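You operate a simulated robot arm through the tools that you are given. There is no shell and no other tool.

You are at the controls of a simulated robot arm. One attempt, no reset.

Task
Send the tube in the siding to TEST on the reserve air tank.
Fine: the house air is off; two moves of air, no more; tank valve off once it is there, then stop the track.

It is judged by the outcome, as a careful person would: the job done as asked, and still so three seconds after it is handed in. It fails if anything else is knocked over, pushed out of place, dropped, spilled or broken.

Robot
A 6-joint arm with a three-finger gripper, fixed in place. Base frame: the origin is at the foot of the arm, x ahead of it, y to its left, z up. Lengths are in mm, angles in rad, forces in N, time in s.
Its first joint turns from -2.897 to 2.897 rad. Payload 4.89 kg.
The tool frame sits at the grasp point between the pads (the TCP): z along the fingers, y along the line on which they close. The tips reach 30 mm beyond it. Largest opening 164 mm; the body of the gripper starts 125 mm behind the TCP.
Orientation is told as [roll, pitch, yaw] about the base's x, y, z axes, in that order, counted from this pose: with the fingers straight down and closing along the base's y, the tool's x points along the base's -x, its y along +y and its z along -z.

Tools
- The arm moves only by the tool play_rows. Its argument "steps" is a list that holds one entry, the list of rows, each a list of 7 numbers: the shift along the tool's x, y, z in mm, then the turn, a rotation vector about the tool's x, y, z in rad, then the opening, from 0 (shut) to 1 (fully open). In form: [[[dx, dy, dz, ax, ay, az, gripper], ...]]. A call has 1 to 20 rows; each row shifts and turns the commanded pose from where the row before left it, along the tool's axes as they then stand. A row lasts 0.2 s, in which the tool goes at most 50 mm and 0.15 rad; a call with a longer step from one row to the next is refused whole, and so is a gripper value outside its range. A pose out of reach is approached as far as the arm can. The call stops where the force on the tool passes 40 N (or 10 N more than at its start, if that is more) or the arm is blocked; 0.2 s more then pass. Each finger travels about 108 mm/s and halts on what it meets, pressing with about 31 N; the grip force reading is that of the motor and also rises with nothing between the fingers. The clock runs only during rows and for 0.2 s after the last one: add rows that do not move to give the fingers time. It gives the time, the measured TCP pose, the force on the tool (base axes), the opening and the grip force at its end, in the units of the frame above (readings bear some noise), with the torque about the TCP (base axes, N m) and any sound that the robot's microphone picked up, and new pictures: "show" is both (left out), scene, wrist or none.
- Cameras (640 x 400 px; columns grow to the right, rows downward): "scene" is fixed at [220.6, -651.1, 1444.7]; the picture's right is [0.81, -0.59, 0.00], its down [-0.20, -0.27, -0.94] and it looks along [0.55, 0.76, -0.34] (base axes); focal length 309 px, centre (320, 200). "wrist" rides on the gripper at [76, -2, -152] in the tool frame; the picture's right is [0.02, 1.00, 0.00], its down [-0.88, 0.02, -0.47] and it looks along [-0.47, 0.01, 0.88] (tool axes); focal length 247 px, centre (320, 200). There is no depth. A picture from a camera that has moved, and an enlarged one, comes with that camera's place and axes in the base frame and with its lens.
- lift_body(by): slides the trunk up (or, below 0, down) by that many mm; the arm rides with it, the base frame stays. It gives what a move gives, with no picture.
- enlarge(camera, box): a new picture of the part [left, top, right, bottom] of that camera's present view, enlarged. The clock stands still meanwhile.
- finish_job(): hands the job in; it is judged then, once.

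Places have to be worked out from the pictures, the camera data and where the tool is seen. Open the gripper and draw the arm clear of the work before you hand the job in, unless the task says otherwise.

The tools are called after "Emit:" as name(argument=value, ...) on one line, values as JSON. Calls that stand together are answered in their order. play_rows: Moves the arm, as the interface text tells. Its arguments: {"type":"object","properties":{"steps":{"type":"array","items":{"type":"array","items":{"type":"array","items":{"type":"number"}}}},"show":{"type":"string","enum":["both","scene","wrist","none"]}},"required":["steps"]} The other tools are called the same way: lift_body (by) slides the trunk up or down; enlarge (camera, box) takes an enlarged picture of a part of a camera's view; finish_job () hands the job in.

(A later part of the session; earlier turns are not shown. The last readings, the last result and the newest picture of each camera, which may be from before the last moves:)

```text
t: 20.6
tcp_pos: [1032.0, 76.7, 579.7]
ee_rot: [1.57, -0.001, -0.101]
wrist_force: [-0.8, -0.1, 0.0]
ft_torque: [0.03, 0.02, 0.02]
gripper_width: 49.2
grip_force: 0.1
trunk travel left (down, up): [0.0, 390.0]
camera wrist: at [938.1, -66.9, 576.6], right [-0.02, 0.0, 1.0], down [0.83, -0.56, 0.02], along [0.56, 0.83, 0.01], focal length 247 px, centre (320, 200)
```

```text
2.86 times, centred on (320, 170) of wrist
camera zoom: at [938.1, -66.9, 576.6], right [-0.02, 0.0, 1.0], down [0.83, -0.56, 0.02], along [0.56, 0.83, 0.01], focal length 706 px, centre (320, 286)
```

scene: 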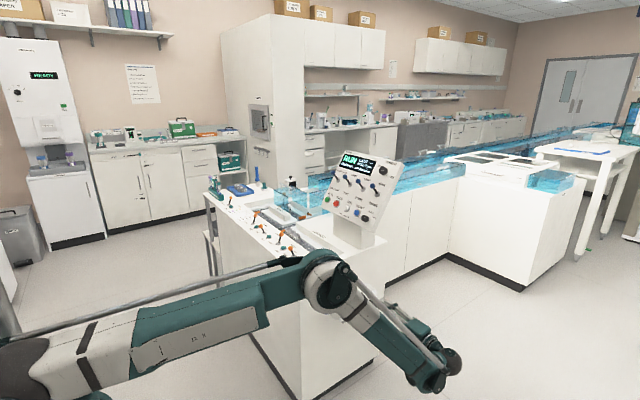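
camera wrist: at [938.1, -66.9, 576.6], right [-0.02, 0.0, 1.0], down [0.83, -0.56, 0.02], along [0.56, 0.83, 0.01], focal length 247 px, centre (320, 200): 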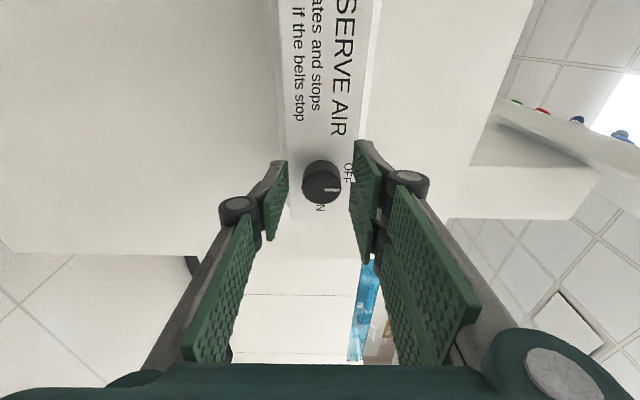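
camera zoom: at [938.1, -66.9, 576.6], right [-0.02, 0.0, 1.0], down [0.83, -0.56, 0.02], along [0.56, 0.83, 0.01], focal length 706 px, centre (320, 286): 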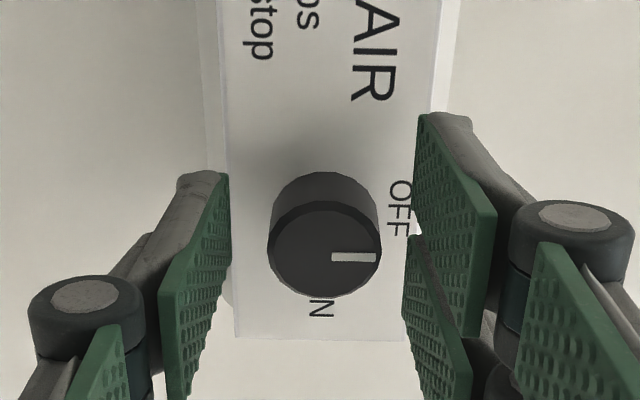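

The knob is now centred between the pads, so I'll close gently on it.

Emit:
play_rows(steps=[[[0, 0, 0, 0, 0, 0, 0.18], [0, 0, 0, 0, 0, 0, 0.1], [0, 0, 0, 0, 0, 0, 0.05], [0, 0, 0, 0, 0, 0, 0.05]]], show="wrist")

Emit:
enlarge(camera="wrist", box=[240, 100, 400, 240])

```text
t: 21.6
tcp_pos: [1031.3, 77.6, 580.8]
ee_rot: [1.572, 0.001, -0.102]
wrist_force: [9.0, 2.5, 17.0]
ft_torque: [0.55, -0.14, 0.16]
gripper_width: 31.0
grip_force: 45.1
trunk travel left (down, up): [0.0, 390.0]
camera wrist: at [938.0, -66.8, 577.8], right [-0.02, 0.0, 1.0], down [0.83, -0.56, 0.02], along [0.56, 0.83, 0.01], focal length 247 px, centre (320, 200)
```

wrist: 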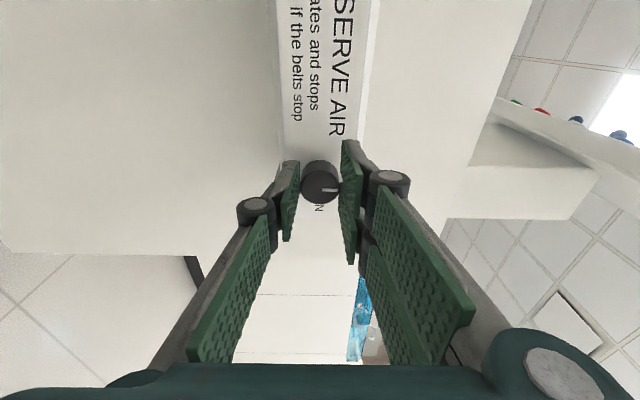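

```text
2.86 times, centred on (320, 170) of wrist
camera zoom: at [938.0, -66.8, 577.8], right [-0.02, 0.0, 1.0], down [0.83, -0.56, 0.02], along [0.56, 0.83, 0.01], focal length 706 px, centre (320, 286)
```

zoom: 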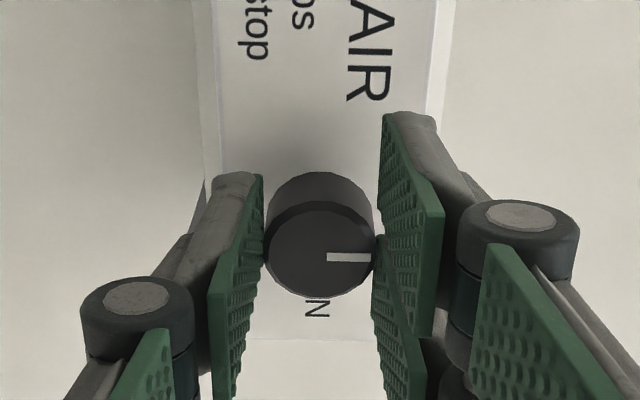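

The knob is gripped at 31 mm width. I'll turn it clockwise as seen from the front (+ about tool z), doing half the turn first and then checking.

Emit:
play_rows(steps=[[[0, 0.7, 0, 0, 0, 0, 0.05], [0, 0, 0, 0, 0, 0.13, 0.05], [0, 0, 0, 0, 0, 0.13, 0.05], [0, 0, 0, 0, 0, 0.13, 0.05], [0, 0, 0, 0, 0, 0.13, 0.05], [0, 0, 0, 0, 0, 0.13, 0.05], [0, 0, 0, 0, 0, 0.13, 0.05]]])

Emit:
enlarge(camera="wrist", box=[240, 100, 400, 240])

Emit:
enlarge(camera="scene", box=[310, 140, 410, 230])

```text
t: 22.5
tcp_pos: [1032.2, 76.9, 582.8]
ee_rot: [1.574, 0.332, -0.099]
wrist_force: [-5.1, 2.7, 12.8]
ft_torque: [0.53, -0.12, 0.45]
gripper_width: 31.1
grip_force: 44.5
trunk travel left (down, up): [0.0, 390.0]
stopped in row 4: the force on the tool passed its limit at 43 N (the readings are from after the stop); the commanded pose is now the measured one
camera wrist: at [941.8, -66.9, 604.9], right [0.3, -0.03, 0.95], down [0.79, -0.55, -0.27], along [0.54, 0.83, -0.14], focal length 247 px, centre (320, 200)
```

scene: 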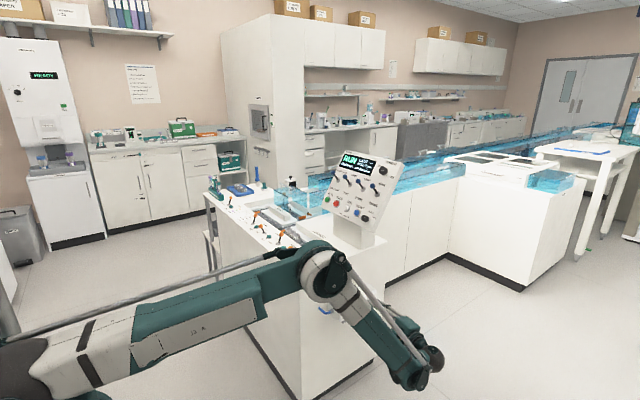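
wrist: 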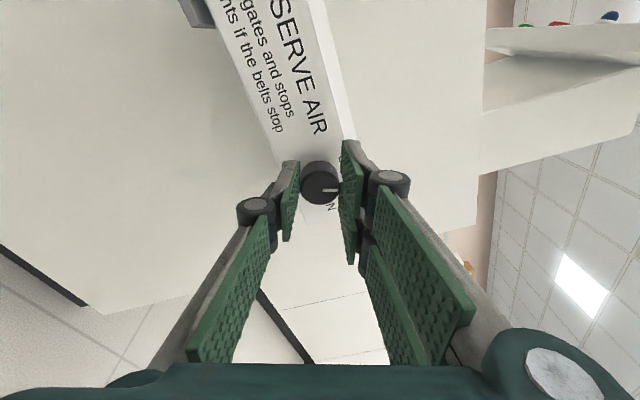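

```text
2.86 times, centred on (320, 170) of wrist
camera zoom: at [941.8, -66.9, 604.9], right [0.3, -0.03, 0.95], down [0.79, -0.55, -0.27], along [0.54, 0.83, -0.14], focal length 706 px, centre (320, 286)
```

zoom: 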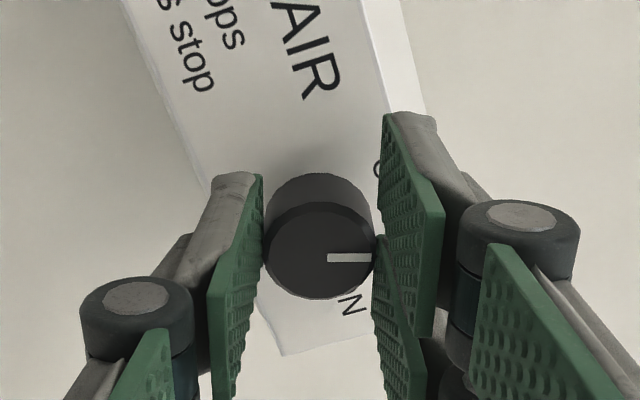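

```text
4.44 times, centred on (360, 185) of scene
camera zoom: at [220.6, -651.1, 1444.7], right [0.81, -0.59, 0.0], down [-0.2, -0.27, -0.94], along [0.55, 0.76, -0.34], focal length 1374 px, centre (142, 267)
```

zoom: 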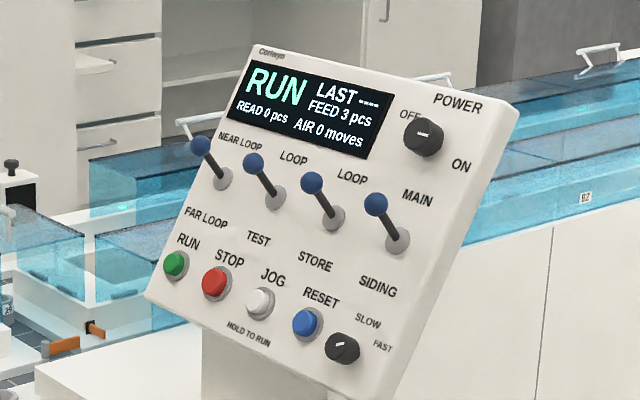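

The knob turns with the gripper, now about 0.33 rad in, but the residual force pushes the tool up. I'll ease up 1 mm to relieve it and keep turning in smaller steps.

Emit:
play_rows(steps=[[[0.3, 0.9, 0, 0, 0, 0, 0.08], [0, 0, 0, 0, 0, 0.07, 0.08], [0, 0, 0, 0, 0, 0.07, 0.08], [0, 0, 0, 0, 0, 0.07, 0.08], [0, 0, 0, 0, 0, 0.07, 0.08], [0, 0, 0, 0, 0, 0.07, 0.08], [0, 0, 0, 0, 0, 0.07, 0.08], [0, 0, 0, 0, 0, 0.07, 0.08]]], show="wrist")

```text
t: 24.0
tcp_pos: [1032.7, 77.0, 584.5]
ee_rot: [1.576, 0.704, -0.101]
wrist_force: [-4.8, 0.4, 13.5]
ft_torque: [0.59, -0.1, 0.47]
gripper_width: 31.5
grip_force: 45.5
trunk travel left (down, up): [0.0, 390.0]
stopped in row 7: the force on the tool passed its limit at 42 N (the readings are from after the stop); the commanded pose is now the measured one
camera wrist: at [956.4, -68.3, 631.7], right [0.63, -0.07, 0.78], down [0.63, -0.54, -0.56], along [0.46, 0.84, -0.29], focal length 247 px, centre (320, 200)
```

wrist: 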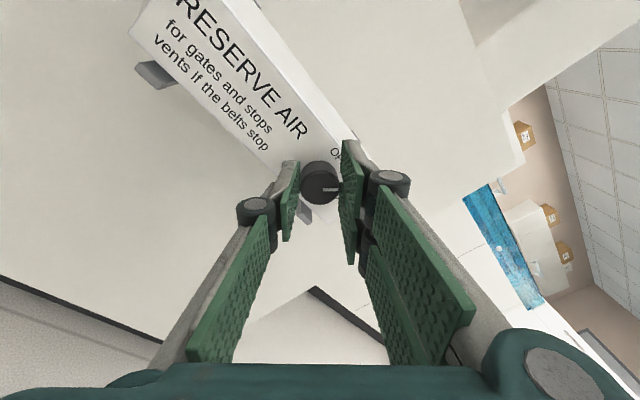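

It's at 0.70 rad and the knob is still following. I'll relieve the upward force again and continue toward 1.57.

Emit:
play_rows(steps=[[[0.8, 0.9, 0, 0, 0, 0, 0.08], [0, 0, 0, 0, 0, 0.07, 0.08], [0, 0, 0, 0, 0, 0.07, 0.08], [0.1, 0.1, 0, 0, 0, 0.07, 0.08], [0.1, 0.1, 0, 0, 0, 0.07, 0.08], [0.1, 0.1, 0, 0, 0, 0.07, 0.08], [0.1, 0.1, 0, 0, 0, 0.07, 0.08], [0.1, 0.1, 0, 0, 0, 0.07, 0.08], [0.1, 0.1, 0, 0, 0, 0.07, 0.08]]], show="wrist")

Emit:
enlarge(camera="scene", box=[340, 145, 380, 180])

```text
t: 25.3
tcp_pos: [1033.8, 77.1, 586.2]
ee_rot: [1.577, 0.988, -0.1]
wrist_force: [0.1, 2.5, 7.7]
ft_torque: [-0.21, -0.05, -0.04]
gripper_width: 31.4
grip_force: 44.5
trunk travel left (down, up): [0.0, 390.0]
stopped in row 6: the force on the tool passed its limit at 42 N (the readings are from after the stop); the commanded pose is now the measured one
camera wrist: at [973.3, -69.9, 647.8], right [0.82, -0.09, 0.57], down [0.45, -0.52, -0.73], along [0.36, 0.85, -0.39], focal length 247 px, centre (320, 200)
```

wrist: 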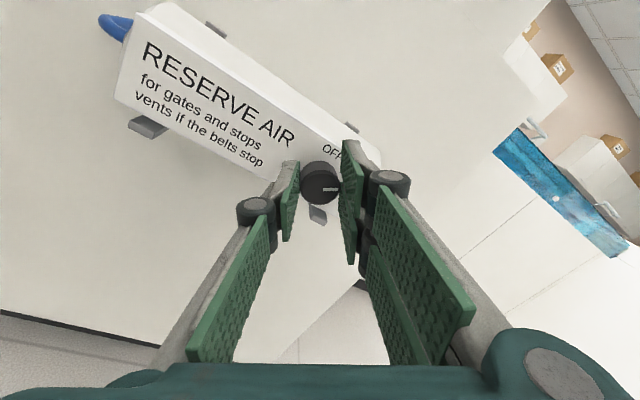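

```text
11.43 times, centred on (360, 162) of scene
camera zoom: at [220.6, -651.1, 1444.7], right [0.81, -0.59, 0.0], down [-0.2, -0.27, -0.94], along [0.55, 0.76, -0.34], focal length 3534 px, centre (-137, 629)
```

zoom: 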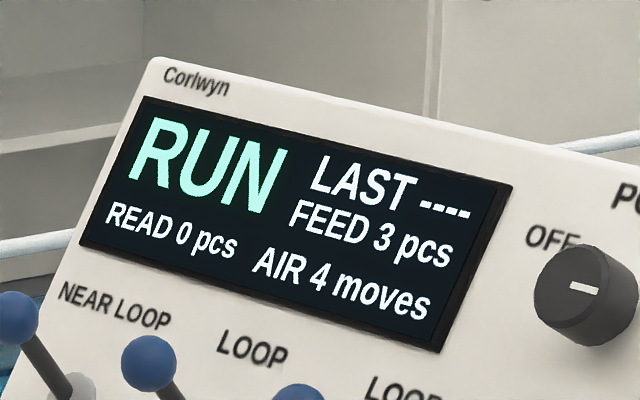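

The display now shows AIR 4 moves, so the tank is feeding. I'll turn a bit further so the knob sits fully at ON.

Emit:
play_rows(steps=[[[0.4, 0.2, 0, 0, 0, 0, 0.1], [0, 0, 0, 0, 0, 0.07, 0.1], [0, 0, 0, 0, 0, 0.07, 0.1], [0.1, 0.1, 0, 0, 0, 0.07, 0.1], [0.1, 0.1, 0, 0, 0, 0.07, 0.1], [0.1, 0.1, 0, 0, 0, 0.07, 0.1], [0.1, 0.1, 0, 0, 0, 0.07, 0.1], [0, 0, 0, 0, 0, 0.06, 0.1], [0, 0, 0, 0, 0, 0.06, 0.1]]], show="wrist")

Emit:
enlarge(camera="scene", box=[340, 145, 380, 180])

Emit:
enlarge(camera="wrist", box=[240, 100, 400, 240])

```text
t: 26.6
tcp_pos: [1036.9, 77.2, 586.3]
ee_rot: [1.584, 1.286, -0.096]
wrist_force: [5.9, 3.4, -1.3]
ft_torque: [0.16, -0.01, 0.04]
gripper_width: 31.3
grip_force: 45.1
trunk travel left (down, up): [0.0, 390.0]
stopped in row 6: the force on the tool passed its limit at 43 N (the readings are from after the stop); the commanded pose is now the measured one
camera wrist: at [995.0, -72.2, 658.7], right [0.95, -0.1, 0.3], down [0.21, -0.5, -0.84], along [0.24, 0.86, -0.45], focal length 247 px, centre (320, 200)
```

wrist: 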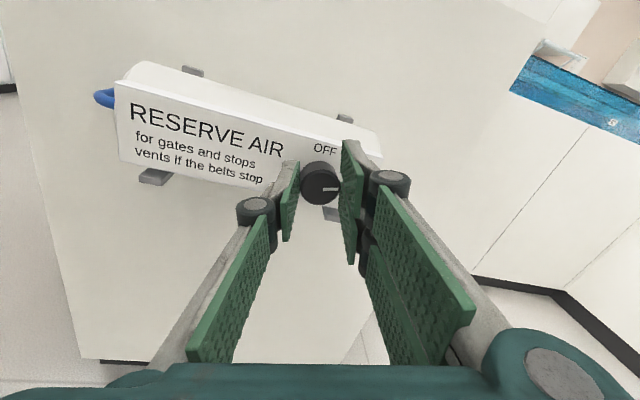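

```text
11.43 times, centred on (360, 162) of scene
camera zoom: at [220.6, -651.1, 1444.7], right [0.81, -0.59, 0.0], down [-0.2, -0.27, -0.94], along [0.55, 0.76, -0.34], focal length 3534 px, centre (-137, 629)
```

zoom: 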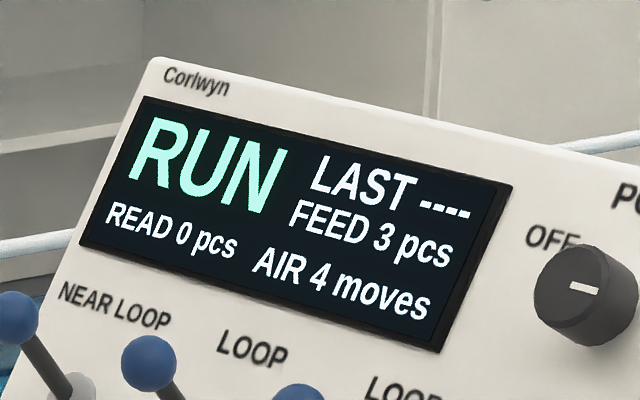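

```text
2.86 times, centred on (320, 170) of wrist
camera zoom: at [995.0, -72.2, 658.7], right [0.95, -0.1, 0.3], down [0.21, -0.5, -0.84], along [0.24, 0.86, -0.45], focal length 706 px, centre (320, 286)
```

zoom: 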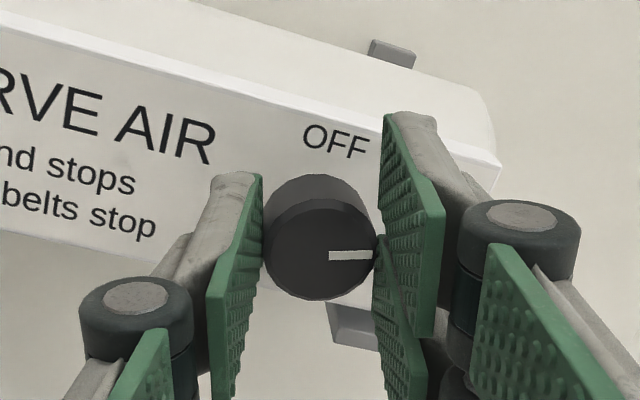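

It's at 1.29 rad with AIR 4 moves available. One last nudge should reach 90°, then I'll release and back off along -y.

Emit:
play_rows(steps=[[[0, 0.5, 0, 0, 0, 0.05, 0.1], [0, 0, 0, 0, 0, 0.07, 0.1], [0, 0, 0, 0, 0, 0.07, 0.1], [0, 0, 0, 0, 0, 0.07, 0.1]]], show="none")

Emit:
play_rows(steps=[[[0, 0, 0, 0, 0, 0, 0.3], [0, 0, 0, 0, 0, 0, 0.35], [0, 0, -15, 0, 0, 0, 0.35], [0, 0, -30, 0, 0, 0, 0.35], [0, 0, -30, 0, 0, 0, 0.35], [0, 0, -30, 0, 0, 0, 0.35]]], show="both")

Emit:
enlarge(camera="wrist", box=[240, 100, 400, 240])

Emit:
enlarge(camera="scene", box=[340, 145, 380, 180])

```text
t: 27.7
tcp_pos: [1038.4, 76.9, 587.3]
ee_rot: [1.738, 1.545, 0.055]
wrist_force: [8.9, 4.4, -1.2]
ft_torque: [0.01, -0.05, -0.02]
gripper_width: 31.4
grip_force: 45.2
trunk travel left (down, up): [0.0, 390.0]
stopped in row 4: the force on the tool passed its limit at 42 N (the readings are from after the stop); the commanded pose is now the measured one
```

```text
t: 29.1
tcp_pos: [1025.5, -27.3, 587.4]
ee_rot: [1.74, 1.545, 0.059]
wrist_force: [0.2, 0.9, 0.1]
ft_torque: [0.0, 0.02, -0.04]
gripper_width: 57.3
grip_force: 0.1
trunk travel left (down, up): [0.0, 390.0]
camera wrist: at [1003.7, -177.5, 663.2], right [0.99, -0.11, 0.05], down [-0.01, -0.47, -0.88], along [0.12, 0.88, -0.47], focal length 247 px, centre (320, 200)
```

scene: 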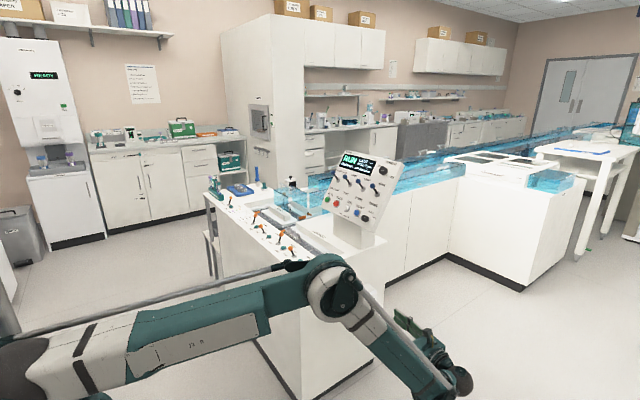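
wrist: 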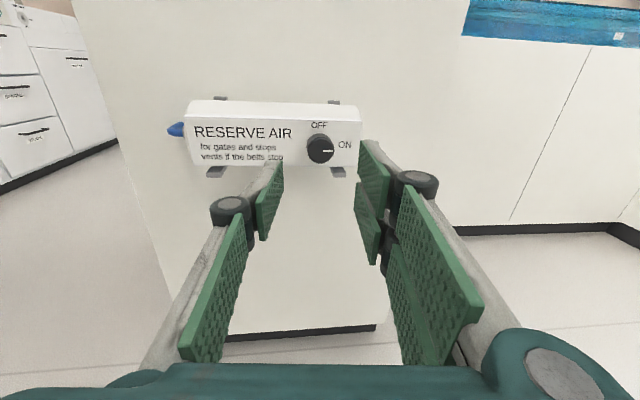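

```text
2.86 times, centred on (320, 170) of wrist
camera zoom: at [1003.7, -177.5, 663.2], right [0.99, -0.11, 0.05], down [-0.01, -0.47, -0.88], along [0.12, 0.88, -0.47], focal length 706 px, centre (320, 286)
```

zoom: 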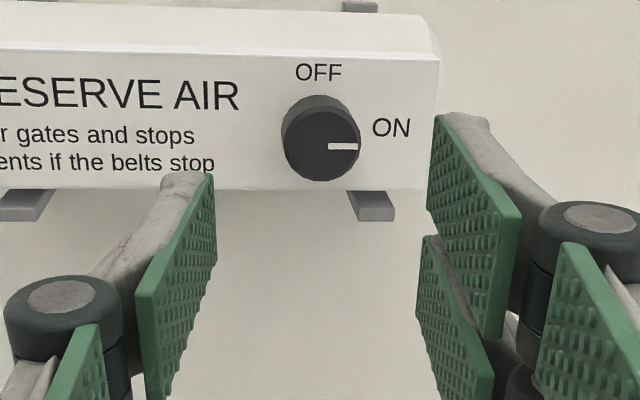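

```text
11.43 times, centred on (360, 162) of scene
camera zoom: at [220.6, -651.1, 1444.7], right [0.81, -0.59, 0.0], down [-0.2, -0.27, -0.94], along [0.55, 0.76, -0.34], focal length 3534 px, centre (-137, 629)
```

zoom: 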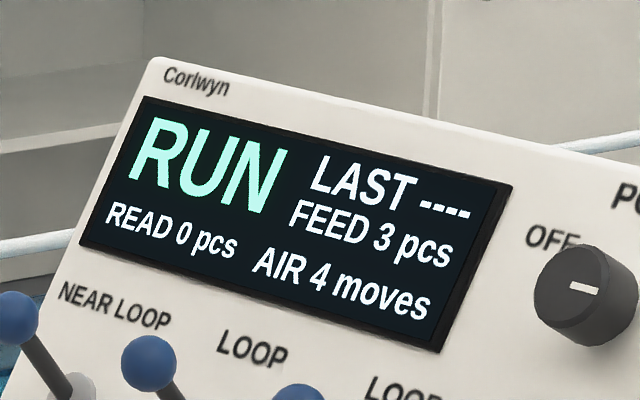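

The tank knob reads ON and the display shows AIR 4 moves. Next is the TEST lever, whose ball I put at about (1075,341,1080), so I'll back off a little more and raise the trunk.

Emit:
play_rows(steps=[[[0, 0, -30, 0, 0, 0, 0.3], [0, -20, -30, 0, 0, 0, 0.3], [0, -30, -20, 0, 0, 0, 0.3]]], show="none")

Emit:
lift_body(by=200)

```text
t: 29.9
tcp_pos: [968.8, -102.5, 584.8]
ee_rot: [1.743, 1.546, 0.061]
wrist_force: [0.4, 1.4, -0.5]
ft_torque: [0.06, -0.01, 0.03]
gripper_width: 49.0
grip_force: 0.0
trunk travel left (down, up): [0.0, 390.0]
```

```text
t: 32.1
tcp_pos: [970.0, -102.6, 784.9]
ee_rot: [1.748, 1.546, 0.068]
wrist_force: [0.3, 0.2, 1.0]
ft_torque: [0.02, 0.01, -0.01]
gripper_width: 49.2
grip_force: 0.1
trunk travel left (down, up): [-200.0, 190.0]
```

I'll re-orient the tool, undoing the roll first and then swinging it back to pointing down, while it is out in free space.

Emit:
play_rows(steps=[[[0, 0, 0, 0, 0, -0.1405, 0.1], [0, 0, 0, 0, 0, -0.1405, 0.1], [0, 0, 0, 0, 0, -0.1405, 0.1], [0, 0, 0, 0, 0, -0.1405, 0.1], [0, 0, 0, 0, 0, -0.1405, 0.1], [0, 0, 0, 0, 0, -0.1405, 0.1], [0, 0, 0, 0, 0, -0.1405, 0.1], [0, 0, 0, 0, 0, -0.1405, 0.1], [0, 0, 0, 0, 0, -0.1405, 0.0], [0, 0, 0, 0, 0, -0.1405, 0.0], [0, 0, 0, 0, 0, -0.1405, 0.0], [0, 30, 0, 0, 0.1, 0, 0.0]]], show="none")

Emit:
play_rows(steps=[[[0, 40, 0, 0, 0, 0, 0], [0, 40, 0, 0, 0, 0, 0], [0, 40, 0, 0, 0, 0, 0], [0, 40, 0, 0, 0, 0, 0], [10, 0, 0, 0.1428, 0, 0, 0], [10, 0, 0, 0.1428, 0, 0, 0], [10, 0, 0, 0.1428, 0, 0, 0], [10, 0, 0, 0.1428, 0, 0, 0], [10, 0, 0, 0.1428, 0, 0, 0], [10, 0, 0, 0.1428, 0, 0, 0], [10, 0, 0, 0.1428, 0, 0, 0], [10, 0, 0, 0.1428, 0, 0, 0], [10, 0, 0, 0.1428, 0, 0, 0], [10, 0, 0, 0.1428, 0, 0, 0], [10, 0, 0, 0.1428, 0, 0, 0]]])

```text
t: 34.7
tcp_pos: [968.4, -103.4, 815.9]
ee_rot: [1.577, 0.001, -0.009]
wrist_force: [-0.4, 0.3, 0.4]
ft_torque: [0.03, 0.01, 0.02]
gripper_width: 0.0
grip_force: 30.7
trunk travel left (down, up): [-200.0, 190.0]
```

```text
t: 37.9
tcp_pos: [860.2, -102.3, 976.7]
ee_rot: [0.002, 0.0, -0.011]
wrist_force: [-0.2, -1.1, -0.6]
ft_torque: [0.17, 0.06, 0.03]
gripper_width: 0.0
grip_force: 31.1
trunk travel left (down, up): [-200.0, 190.0]
camera wrist: at [781.7, -104.8, 1128.3], right [-0.01, 1.0, 0.0], down [0.88, 0.01, 0.47], along [0.47, 0.01, -0.88], focal length 247 px, centre (320, 200)
```

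scene: 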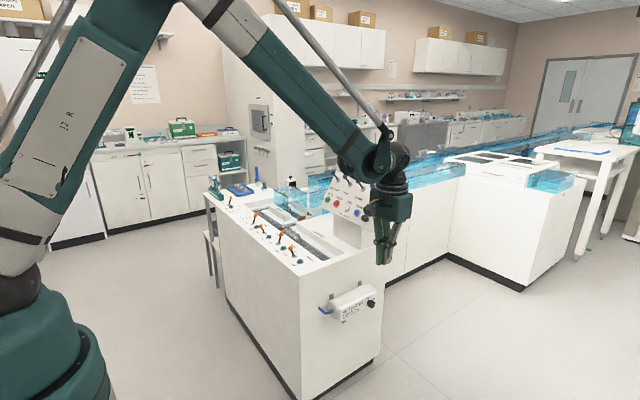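
wrist: 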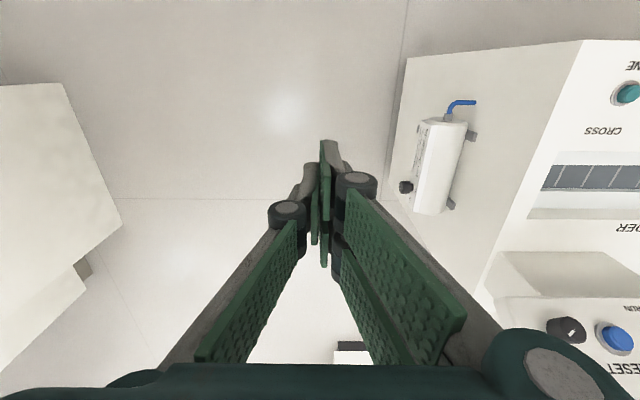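

The gripper is shut with the tool pointing down at (860,-102,977). I'll rise and move left in front of the control panel, then pitch the tool to face it.

Emit:
play_rows(steps=[[[0, 15, -45, 0, 0, 0, 0], [0, 15, -45, 0, 0, 0, 0], [0, 15, -45, 0, 0, 0, 0], [0, 15, -45, 0, 0, 0, 0], [0, 20, -40, 0, 0, 0, 0], [0, 45, 0, 0, 0, 0, 0], [0, 45, 0, 0, 0, 0, 0], [0, 45, 0, 0, -0.14, 0, 0], [0, 45, 0, 0, -0.14, 0, 0], [0, 45, 0, 0, -0.14, 0, 0], [0, 45, 0, 0, -0.14, 0, 0], [0, 45, 0, 0, -0.14, 0, 0], [0, 43, 0, 0, -0.14, 0, 0], [0, 0, 0, 0, -0.146, 0, 0]]])

```text
t: 40.9
tcp_pos: [866.0, 336.9, 1198.5]
ee_rot: [0.009, -0.989, -0.019]
wrist_force: [1.0, 0.1, 0.3]
ft_torque: [-0.01, -0.01, 0.01]
gripper_width: 0.1
grip_force: 30.9
trunk travel left (down, up): [-200.0, 190.0]
camera wrist: at [694.1, 336.4, 1217.7], right [0.0, 1.0, -0.01], down [0.09, 0.01, 1.0], along [1.0, 0.0, -0.09], focal length 247 px, centre (320, 200)
```

scene: 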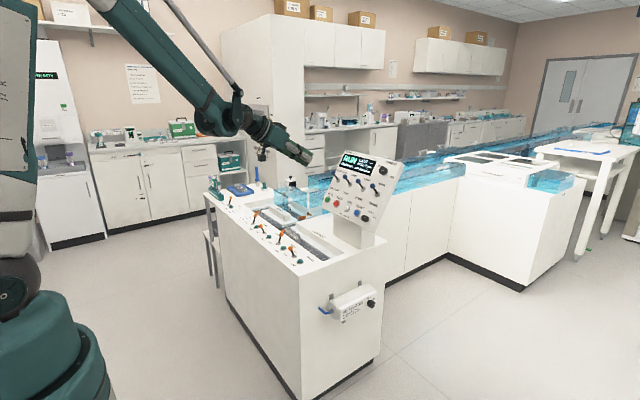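
wrist: 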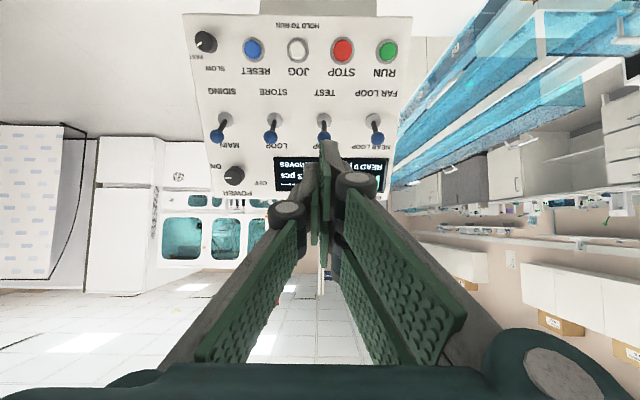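

The TEST lever's ball is at about (1075,341,1082). With the fingers shut, I'll go to a spot just panel-up of the ball and stop short to check before pushing it down toward TEST.

Emit:
play_rows(steps=[[[-34, 1, 0, 0, 0, 0, 0], [-34, 0, 20, 0, 0, 0, 0], [0, 0, 43, 0, 0, 0, 0], [0, 0, 43, 0, 0, 0, 0], [0, 0, 43, 0, 0, 0, 0], [0, 0, 36, 0, 0, 0, 0], [0, 0, 0, 0, 0, 0, 0]]])

Emit:
enlarge(camera="wrist", box=[240, 60, 420, 220])

Emit:
enlarge(camera="scene", box=[310, 130, 410, 230])

```text
t: 42.5
tcp_pos: [1056.0, 332.1, 1152.2]
ee_rot: [0.009, -0.983, -0.018]
wrist_force: [0.0, -1.1, -0.4]
ft_torque: [-0.02, 0.0, -0.04]
gripper_width: 0.2
grip_force: 30.9
trunk travel left (down, up): [-200.0, 190.0]
camera wrist: at [884.8, 332.2, 1171.8], right [0.0, 1.0, -0.01], down [0.09, 0.01, 1.0], along [1.0, 0.0, -0.09], focal length 247 px, centre (320, 200)
```

scene: 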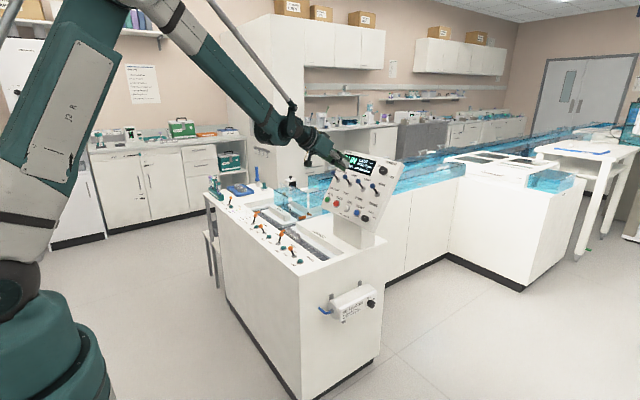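
wrist: 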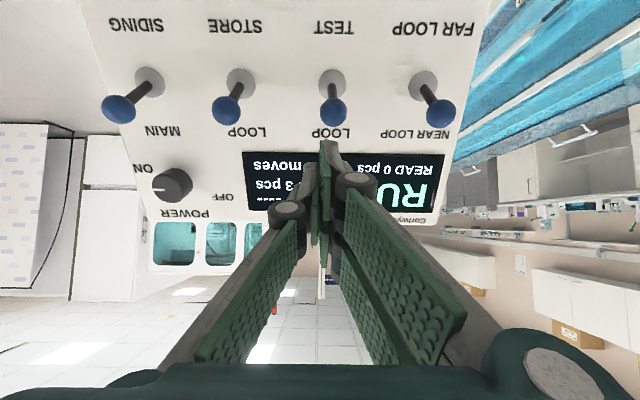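

```text
2.50 times, centred on (330, 140) of wrist
camera zoom: at [884.8, 332.2, 1171.8], right [0.0, 1.0, -0.01], down [0.09, 0.01, 1.0], along [1.0, 0.0, -0.09], focal length 617 px, centre (295, 350)
```

zoom: 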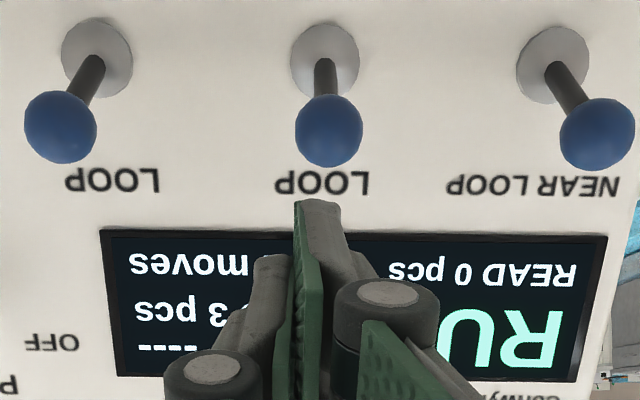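

```text
4.00 times, centred on (360, 180) of scene
camera zoom: at [220.6, -651.1, 1444.7], right [0.81, -0.59, 0.0], down [-0.2, -0.27, -0.94], along [0.55, 0.76, -0.34], focal length 1237 px, centre (160, 280)
```

zoom: 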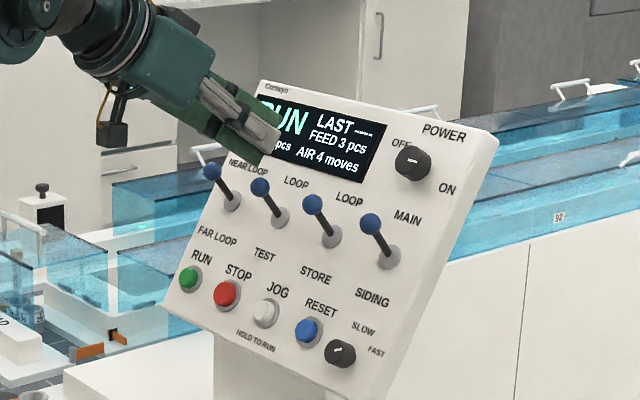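

The tip's leading edge is about 6 mm panel-up of the ball, and they're aligned in y. I'll add clearance and advance 32 mm so the tip overlaps the ball's depth.

Emit:
play_rows(steps=[[[-6, 1, 0, 0, 0, 0, 0], [0, 0, 16, 0, 0, 0, 0], [0, 0, 16, 0, 0, 0, 0], [0, 0, 0, 0, 0, 0, 0]]], show="wrist")

Emit:
enlarge(camera="wrist", box=[240, 40, 420, 200])

Emit:
enlarge(camera="scene", box=[320, 130, 400, 210])

```text
t: 43.5
tcp_pos: [1086.7, 335.0, 1139.4]
ee_rot: [0.008, -0.986, -0.017]
wrist_force: [0.7, -0.7, -0.6]
ft_torque: [-0.01, -0.02, 0.0]
gripper_width: 0.0
grip_force: 30.9
trunk travel left (down, up): [-200.0, 190.0]
camera wrist: at [916.2, 334.8, 1159.8], right [0.0, 1.0, -0.01], down [0.09, 0.01, 1.0], along [1.0, 0.0, -0.09], focal length 247 px, centre (320, 200)
```

wrist: 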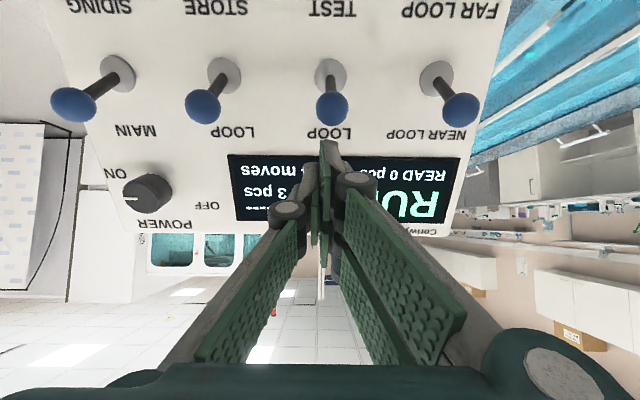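

```text
2.50 times, centred on (330, 120) of wrist
camera zoom: at [916.2, 334.8, 1159.8], right [0.0, 1.0, -0.01], down [0.09, 0.01, 1.0], along [1.0, 0.0, -0.09], focal length 617 px, centre (295, 400)
```

zoom: 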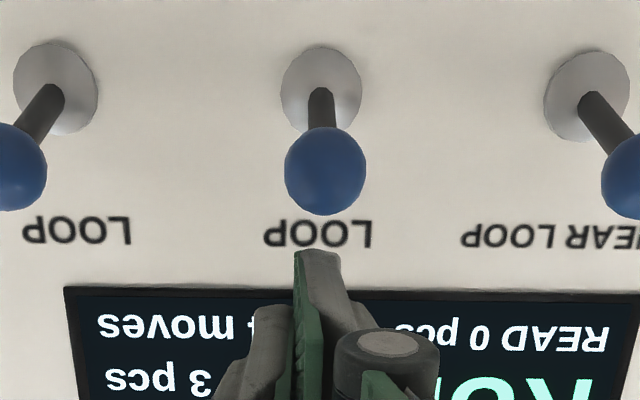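

```text
5.00 times, centred on (360, 170) of scene
camera zoom: at [220.6, -651.1, 1444.7], right [0.81, -0.59, 0.0], down [-0.2, -0.27, -0.94], along [0.55, 0.76, -0.34], focal length 1546 px, centre (120, 350)
```

zoom: 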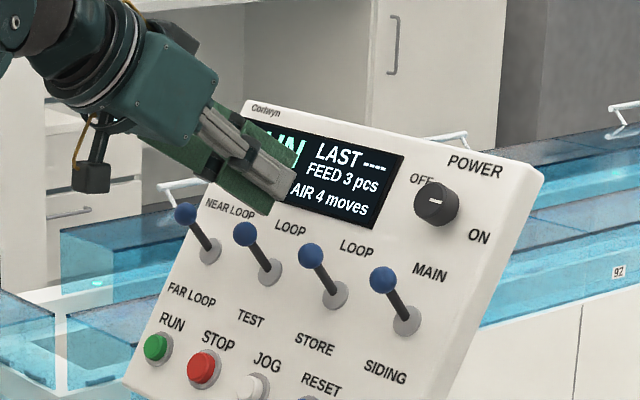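

The tip is 9 mm past the ball's centre in depth and about 11 mm panel-up of its edge. I'll push panel-down (+tool x) in small steps to throw the lever to TEST.

Emit:
play_rows(steps=[[[5, 0, 0, 0, 0, 0, 0], [5, 0, 0, 0, 0, 0, 0], [4, 0, 0, 0, 0, 0, 0], [4, 0, 0, 0, 0, 0, 0], [4, 0, 0, 0, 0, 0, 0], [4, 0, 0, 0, 0, 0, 0], [4, 0, 0, 0, 0, 0, 0], [4, 0, 0, 0, 0, 0, 0], [4, 0, 0, 0, 0, 0, 0], [4, 0, 0, 0, 0, 0, 0], [4, 0, 0, 0, 0, 0, 0]]], show="wrist")

Emit:
enlarge(camera="scene", box=[320, 140, 400, 220])

```text
t: 45.9
tcp_pos: [1061.9, 334.1, 1100.1]
ee_rot: [0.008, -0.986, -0.017]
wrist_force: [0.0, -0.3, 0.1]
ft_torque: [0.0, 0.02, -0.01]
gripper_width: 0.0
grip_force: 31.3
trunk travel left (down, up): [-200.0, 190.0]
camera wrist: at [890.2, 334.6, 1120.9], right [0.0, 1.0, -0.01], down [0.09, 0.01, 1.0], along [1.0, 0.0, -0.09], focal length 247 px, centre (320, 200)
```

wrist: 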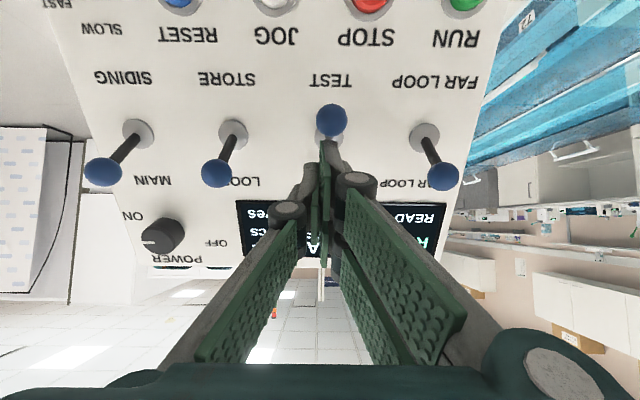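

```text
5.00 times, centred on (360, 180) of scene
camera zoom: at [220.6, -651.1, 1444.7], right [0.81, -0.59, 0.0], down [-0.2, -0.27, -0.94], along [0.55, 0.76, -0.34], focal length 1546 px, centre (120, 300)
```

zoom: 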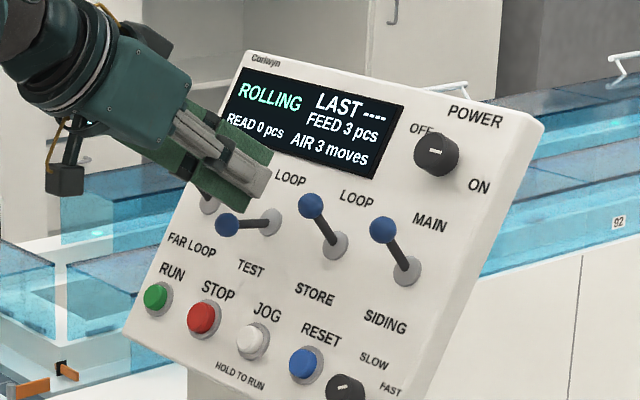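

The lever is thrown to TEST and AIR dropped to 3, while the status reads ROLLING. I'll back away from the panel and look again.

Emit:
play_rows(steps=[[[-8, 0, 0, 0, 0, 0, 0], [0, 0, -40, 0, 0, 0, 0], [0, 0, -45, 0, 0, 0, 0], [0, 0, -45, 0, 0, 0, 0], [0, 0, -45, 0, 0, 0, 0]]])

Emit:
enlarge(camera="scene", box=[310, 140, 410, 230])

Emit:
enlarge(camera="scene", box=[200, 170, 330, 270])

```text
t: 47.1
tcp_pos: [919.9, 338.9, 1202.2]
ee_rot: [0.007, -0.983, -0.018]
wrist_force: [0.4, 0.3, -1.5]
ft_torque: [0.02, 0.02, 0.0]
gripper_width: 0.1
grip_force: 31.0
trunk travel left (down, up): [-200.0, 190.0]
camera wrist: at [748.4, 339.7, 1222.4], right [0.0, 1.0, -0.01], down [0.09, 0.01, 1.0], along [1.0, 0.0, -0.09], focal length 247 px, centre (320, 200)
```

scene: 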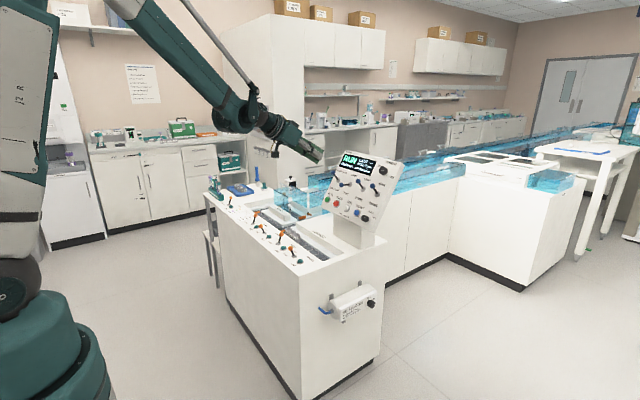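
wrist: 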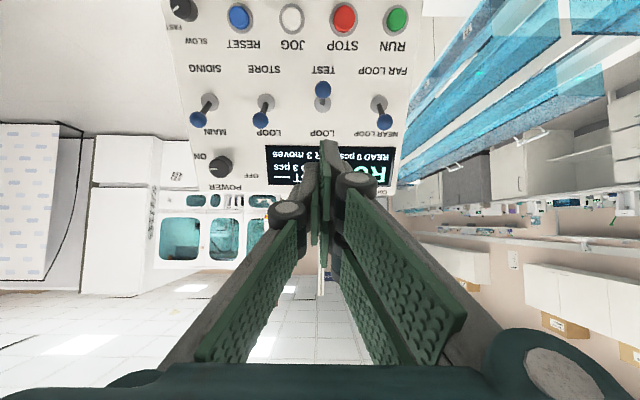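

```text
4.44 times, centred on (360, 185) of scene
camera zoom: at [220.6, -651.1, 1444.7], right [0.81, -0.59, 0.0], down [-0.2, -0.27, -0.94], along [0.55, 0.76, -0.34], focal length 1374 px, centre (142, 267)
```

zoom: 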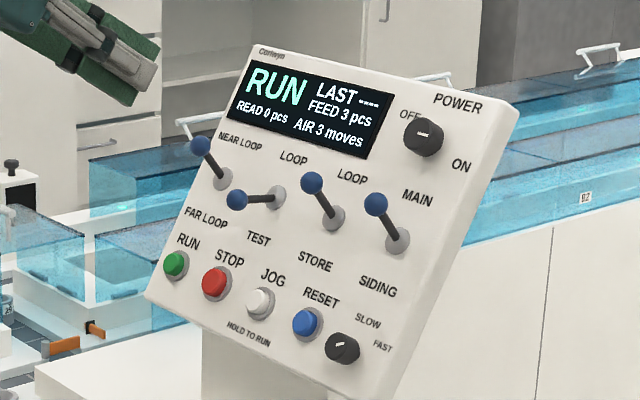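

```text
4.00 times, centred on (265, 220) of scene
camera zoom: at [220.6, -651.1, 1444.7], right [0.81, -0.59, 0.0], down [-0.2, -0.27, -0.94], along [0.55, 0.76, -0.34], focal length 1237 px, centre (540, 120)
```

zoom: 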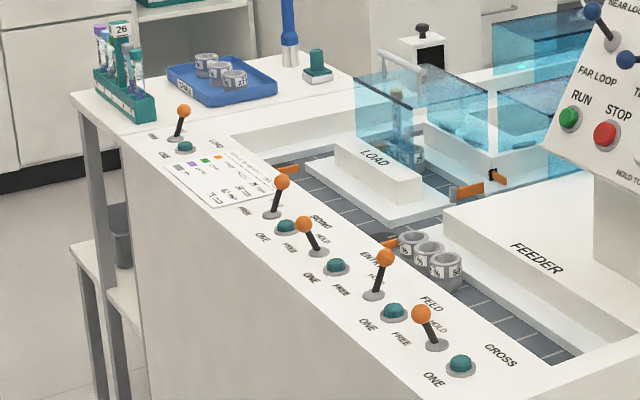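

RUN is back with AIR 3 moves, so only the TEST move was used and the tube is still held in the siding. Now I'll go to the SIDING ONE button near (803,722,790), turning the tool to point down on the way.

Emit:
play_rows(steps=[[[0, 45, 0, 0, 0.1407, 0, 0], [0, 45, 0, 0, 0.1407, 0, 0], [0, 45, 0, 0, 0.1407, 0, 0], [0, 45, 0, 0, 0.1407, 0, 0], [0, 45, 0, 0, 0.1407, 0, 0], [0, 45, 0, 0, 0.1407, 0, 0], [0, 45, 0, 0, 0.1407, 0, 0], [17, 9, 30, 0, 0, 0.0, 0], [17, 9, 30, 0, 0, 0, 0], [17, 9, 35, 0, 0, 0, 0], [17, 9, 35, 0, 0, 0, 0], [17, 9, 35, 0, 0, 0, 0], [17, 9, 35, 0, 0, 0, 0]]])

Emit:
enlarge(camera="wrist", box=[240, 60, 420, 220])

```text
t: 49.9
tcp_pos: [820.8, 707.4, 1009.2]
ee_rot: [0.006, 0.001, -0.01]
wrist_force: [-0.2, 0.3, 0.4]
ft_torque: [0.08, 0.02, 0.02]
gripper_width: 0.1
grip_force: 30.5
trunk travel left (down, up): [-200.0, 190.0]
camera wrist: at [743.1, 705.3, 1160.7], right [-0.01, 1.0, 0.01], down [0.88, 0.01, 0.47], along [0.47, 0.01, -0.88], focal length 247 px, centre (320, 200)
```

scene: 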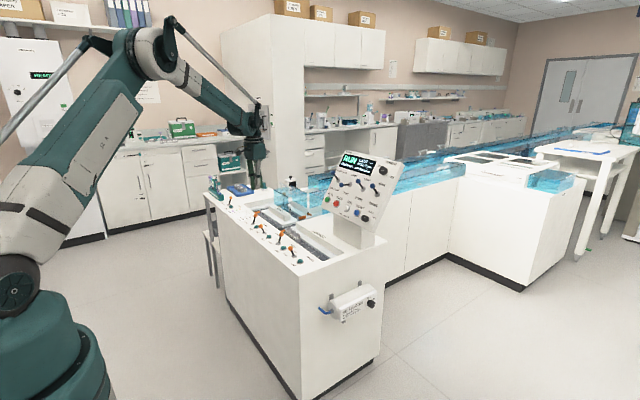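
wrist: 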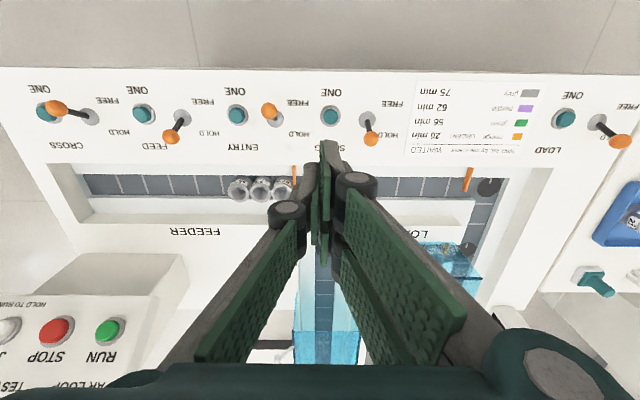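

```text
2.50 times, centred on (330, 140) of wrist
camera zoom: at [743.1, 705.3, 1160.7], right [-0.01, 1.0, 0.01], down [0.88, 0.01, 0.47], along [0.47, 0.01, -0.88], focal length 617 px, centre (295, 350)
```

zoom: 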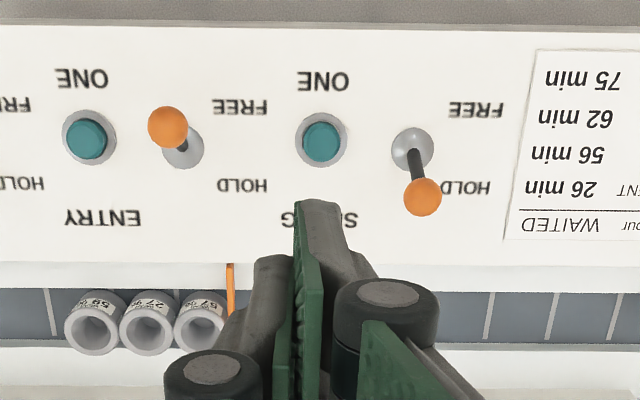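

The SIDING ONE button triangulates to (808,724,768). I'll line up above it with the shut fingertips and stop about 15 mm over it.

Emit:
play_rows(steps=[[[2.6, 3.4, 38, 0, 0, 0, 0], [2.6, 3.4, 38, 0, 0, 0, 0], [2.6, 3.4, 38, 0, 0, 0, 0], [2.6, 3.4, 38, 0, 0, 0, 0], [2.2, 3.4, 38, 0, 0, 0, 0], [0, 0, 0, 0, 0, 0, 0]]])

Emit:
enlarge(camera="wrist", box=[240, 60, 420, 220])

Emit:
enlarge(camera="scene", box=[230, 180, 310, 240])

```text
t: 51.3
tcp_pos: [810.5, 724.0, 815.5]
ee_rot: [0.007, 0.0, -0.012]
wrist_force: [-0.8, 0.3, -0.9]
ft_torque: [0.01, -0.04, -0.01]
gripper_width: 0.0
grip_force: 31.0
trunk travel left (down, up): [-200.0, 190.0]
camera wrist: at [731.6, 722.1, 966.8], right [-0.01, 1.0, 0.0], down [0.88, 0.01, 0.47], along [0.47, 0.01, -0.88], focal length 247 px, centre (320, 200)
```

scene: 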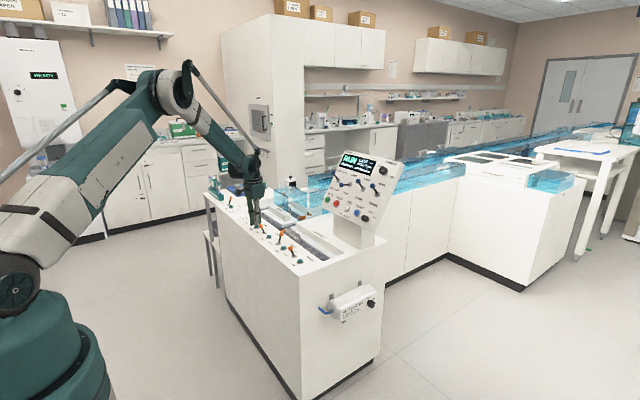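
wrist: 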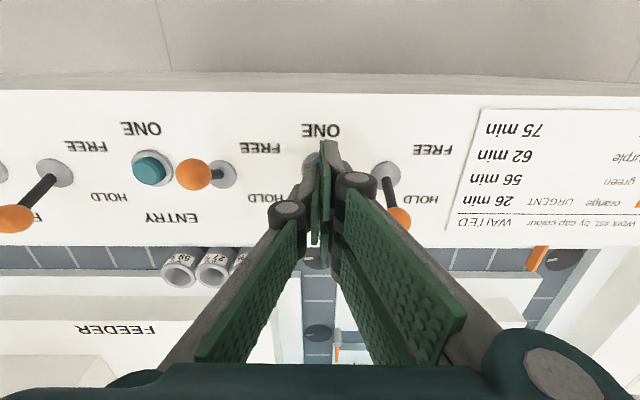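

```text
2.50 times, centred on (330, 140) of wrist
camera zoom: at [731.6, 722.1, 966.8], right [-0.01, 1.0, 0.0], down [0.88, 0.01, 0.47], along [0.47, 0.01, -0.88], focal length 617 px, centre (295, 350)
```

zoom: 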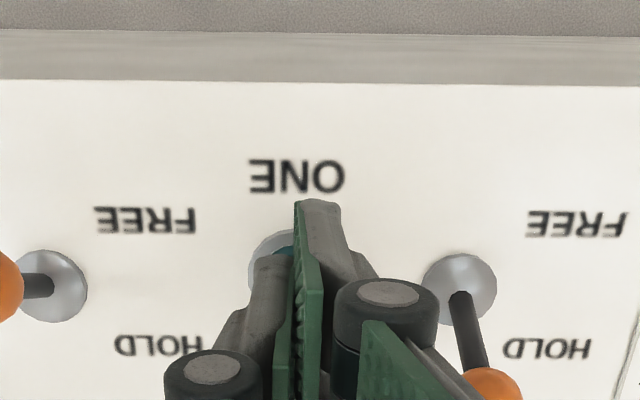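

```text
6.67 times, centred on (270, 210) of scene
camera zoom: at [220.6, -651.1, 1444.7], right [0.81, -0.59, 0.0], down [-0.2, -0.27, -0.94], along [0.55, 0.76, -0.34], focal length 2062 px, centre (653, 133)
```

zoom: 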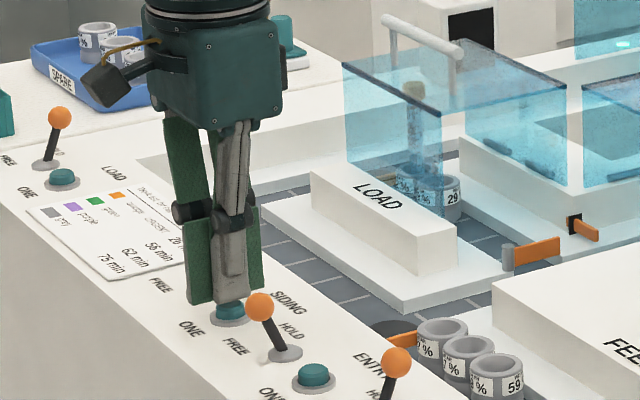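

The fingertips are over SIDING ONE, with TCP x about 3 mm beyond the button's centre. I'll shift that and press straight down slowly, once.

Emit:
play_rows(steps=[[[2.5, 0, 6, 0, 0, 0, 0], [0, 0, 6, 0, 0, 0, 0], [0, 0, 2.5, 0, 0, 0, 0], [0, 0, 2, 0, 0, 0, 0], [0, 0, 2, 0, 0, 0, 0], [0, 0, 2, 0, 0, 0, 0], [0, 0, 2, 0, 0, 0, 0]]], show="scene")

Emit:
enlarge(camera="scene", box=[230, 140, 400, 240])

```text
t: 52.4
tcp_pos: [807.0, 723.7, 801.9]
ee_rot: [0.007, -0.004, -0.01]
wrist_force: [-3.5, -1.7, 29.4]
ft_torque: [-0.02, 0.02, -0.01]
gripper_width: 5.8
grip_force: 45.0
trunk travel left (down, up): [-200.0, 190.0]
heard: click
stopped in row 5: the force on the tool passed its limit at 43 N (the readings are from after the stop); the commanded pose is now the measured one
```

scene: 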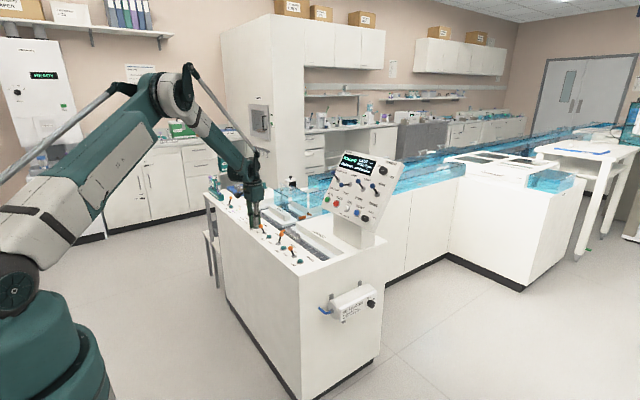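

```text
3.76 times, centred on (315, 190) of scene
camera zoom: at [220.6, -651.1, 1444.7], right [0.81, -0.59, 0.0], down [-0.2, -0.27, -0.94], along [0.55, 0.76, -0.34], focal length 1164 px, centre (339, 238)
```

zoom: 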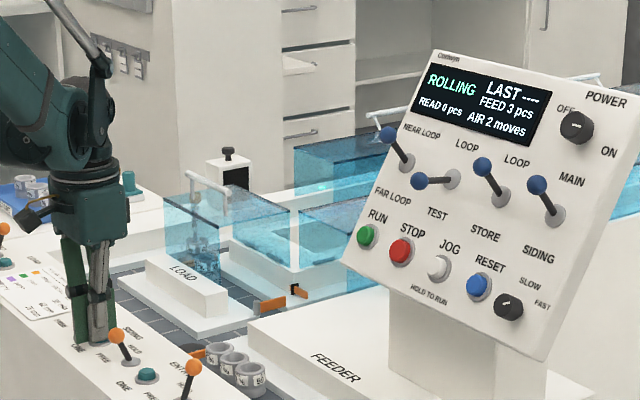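

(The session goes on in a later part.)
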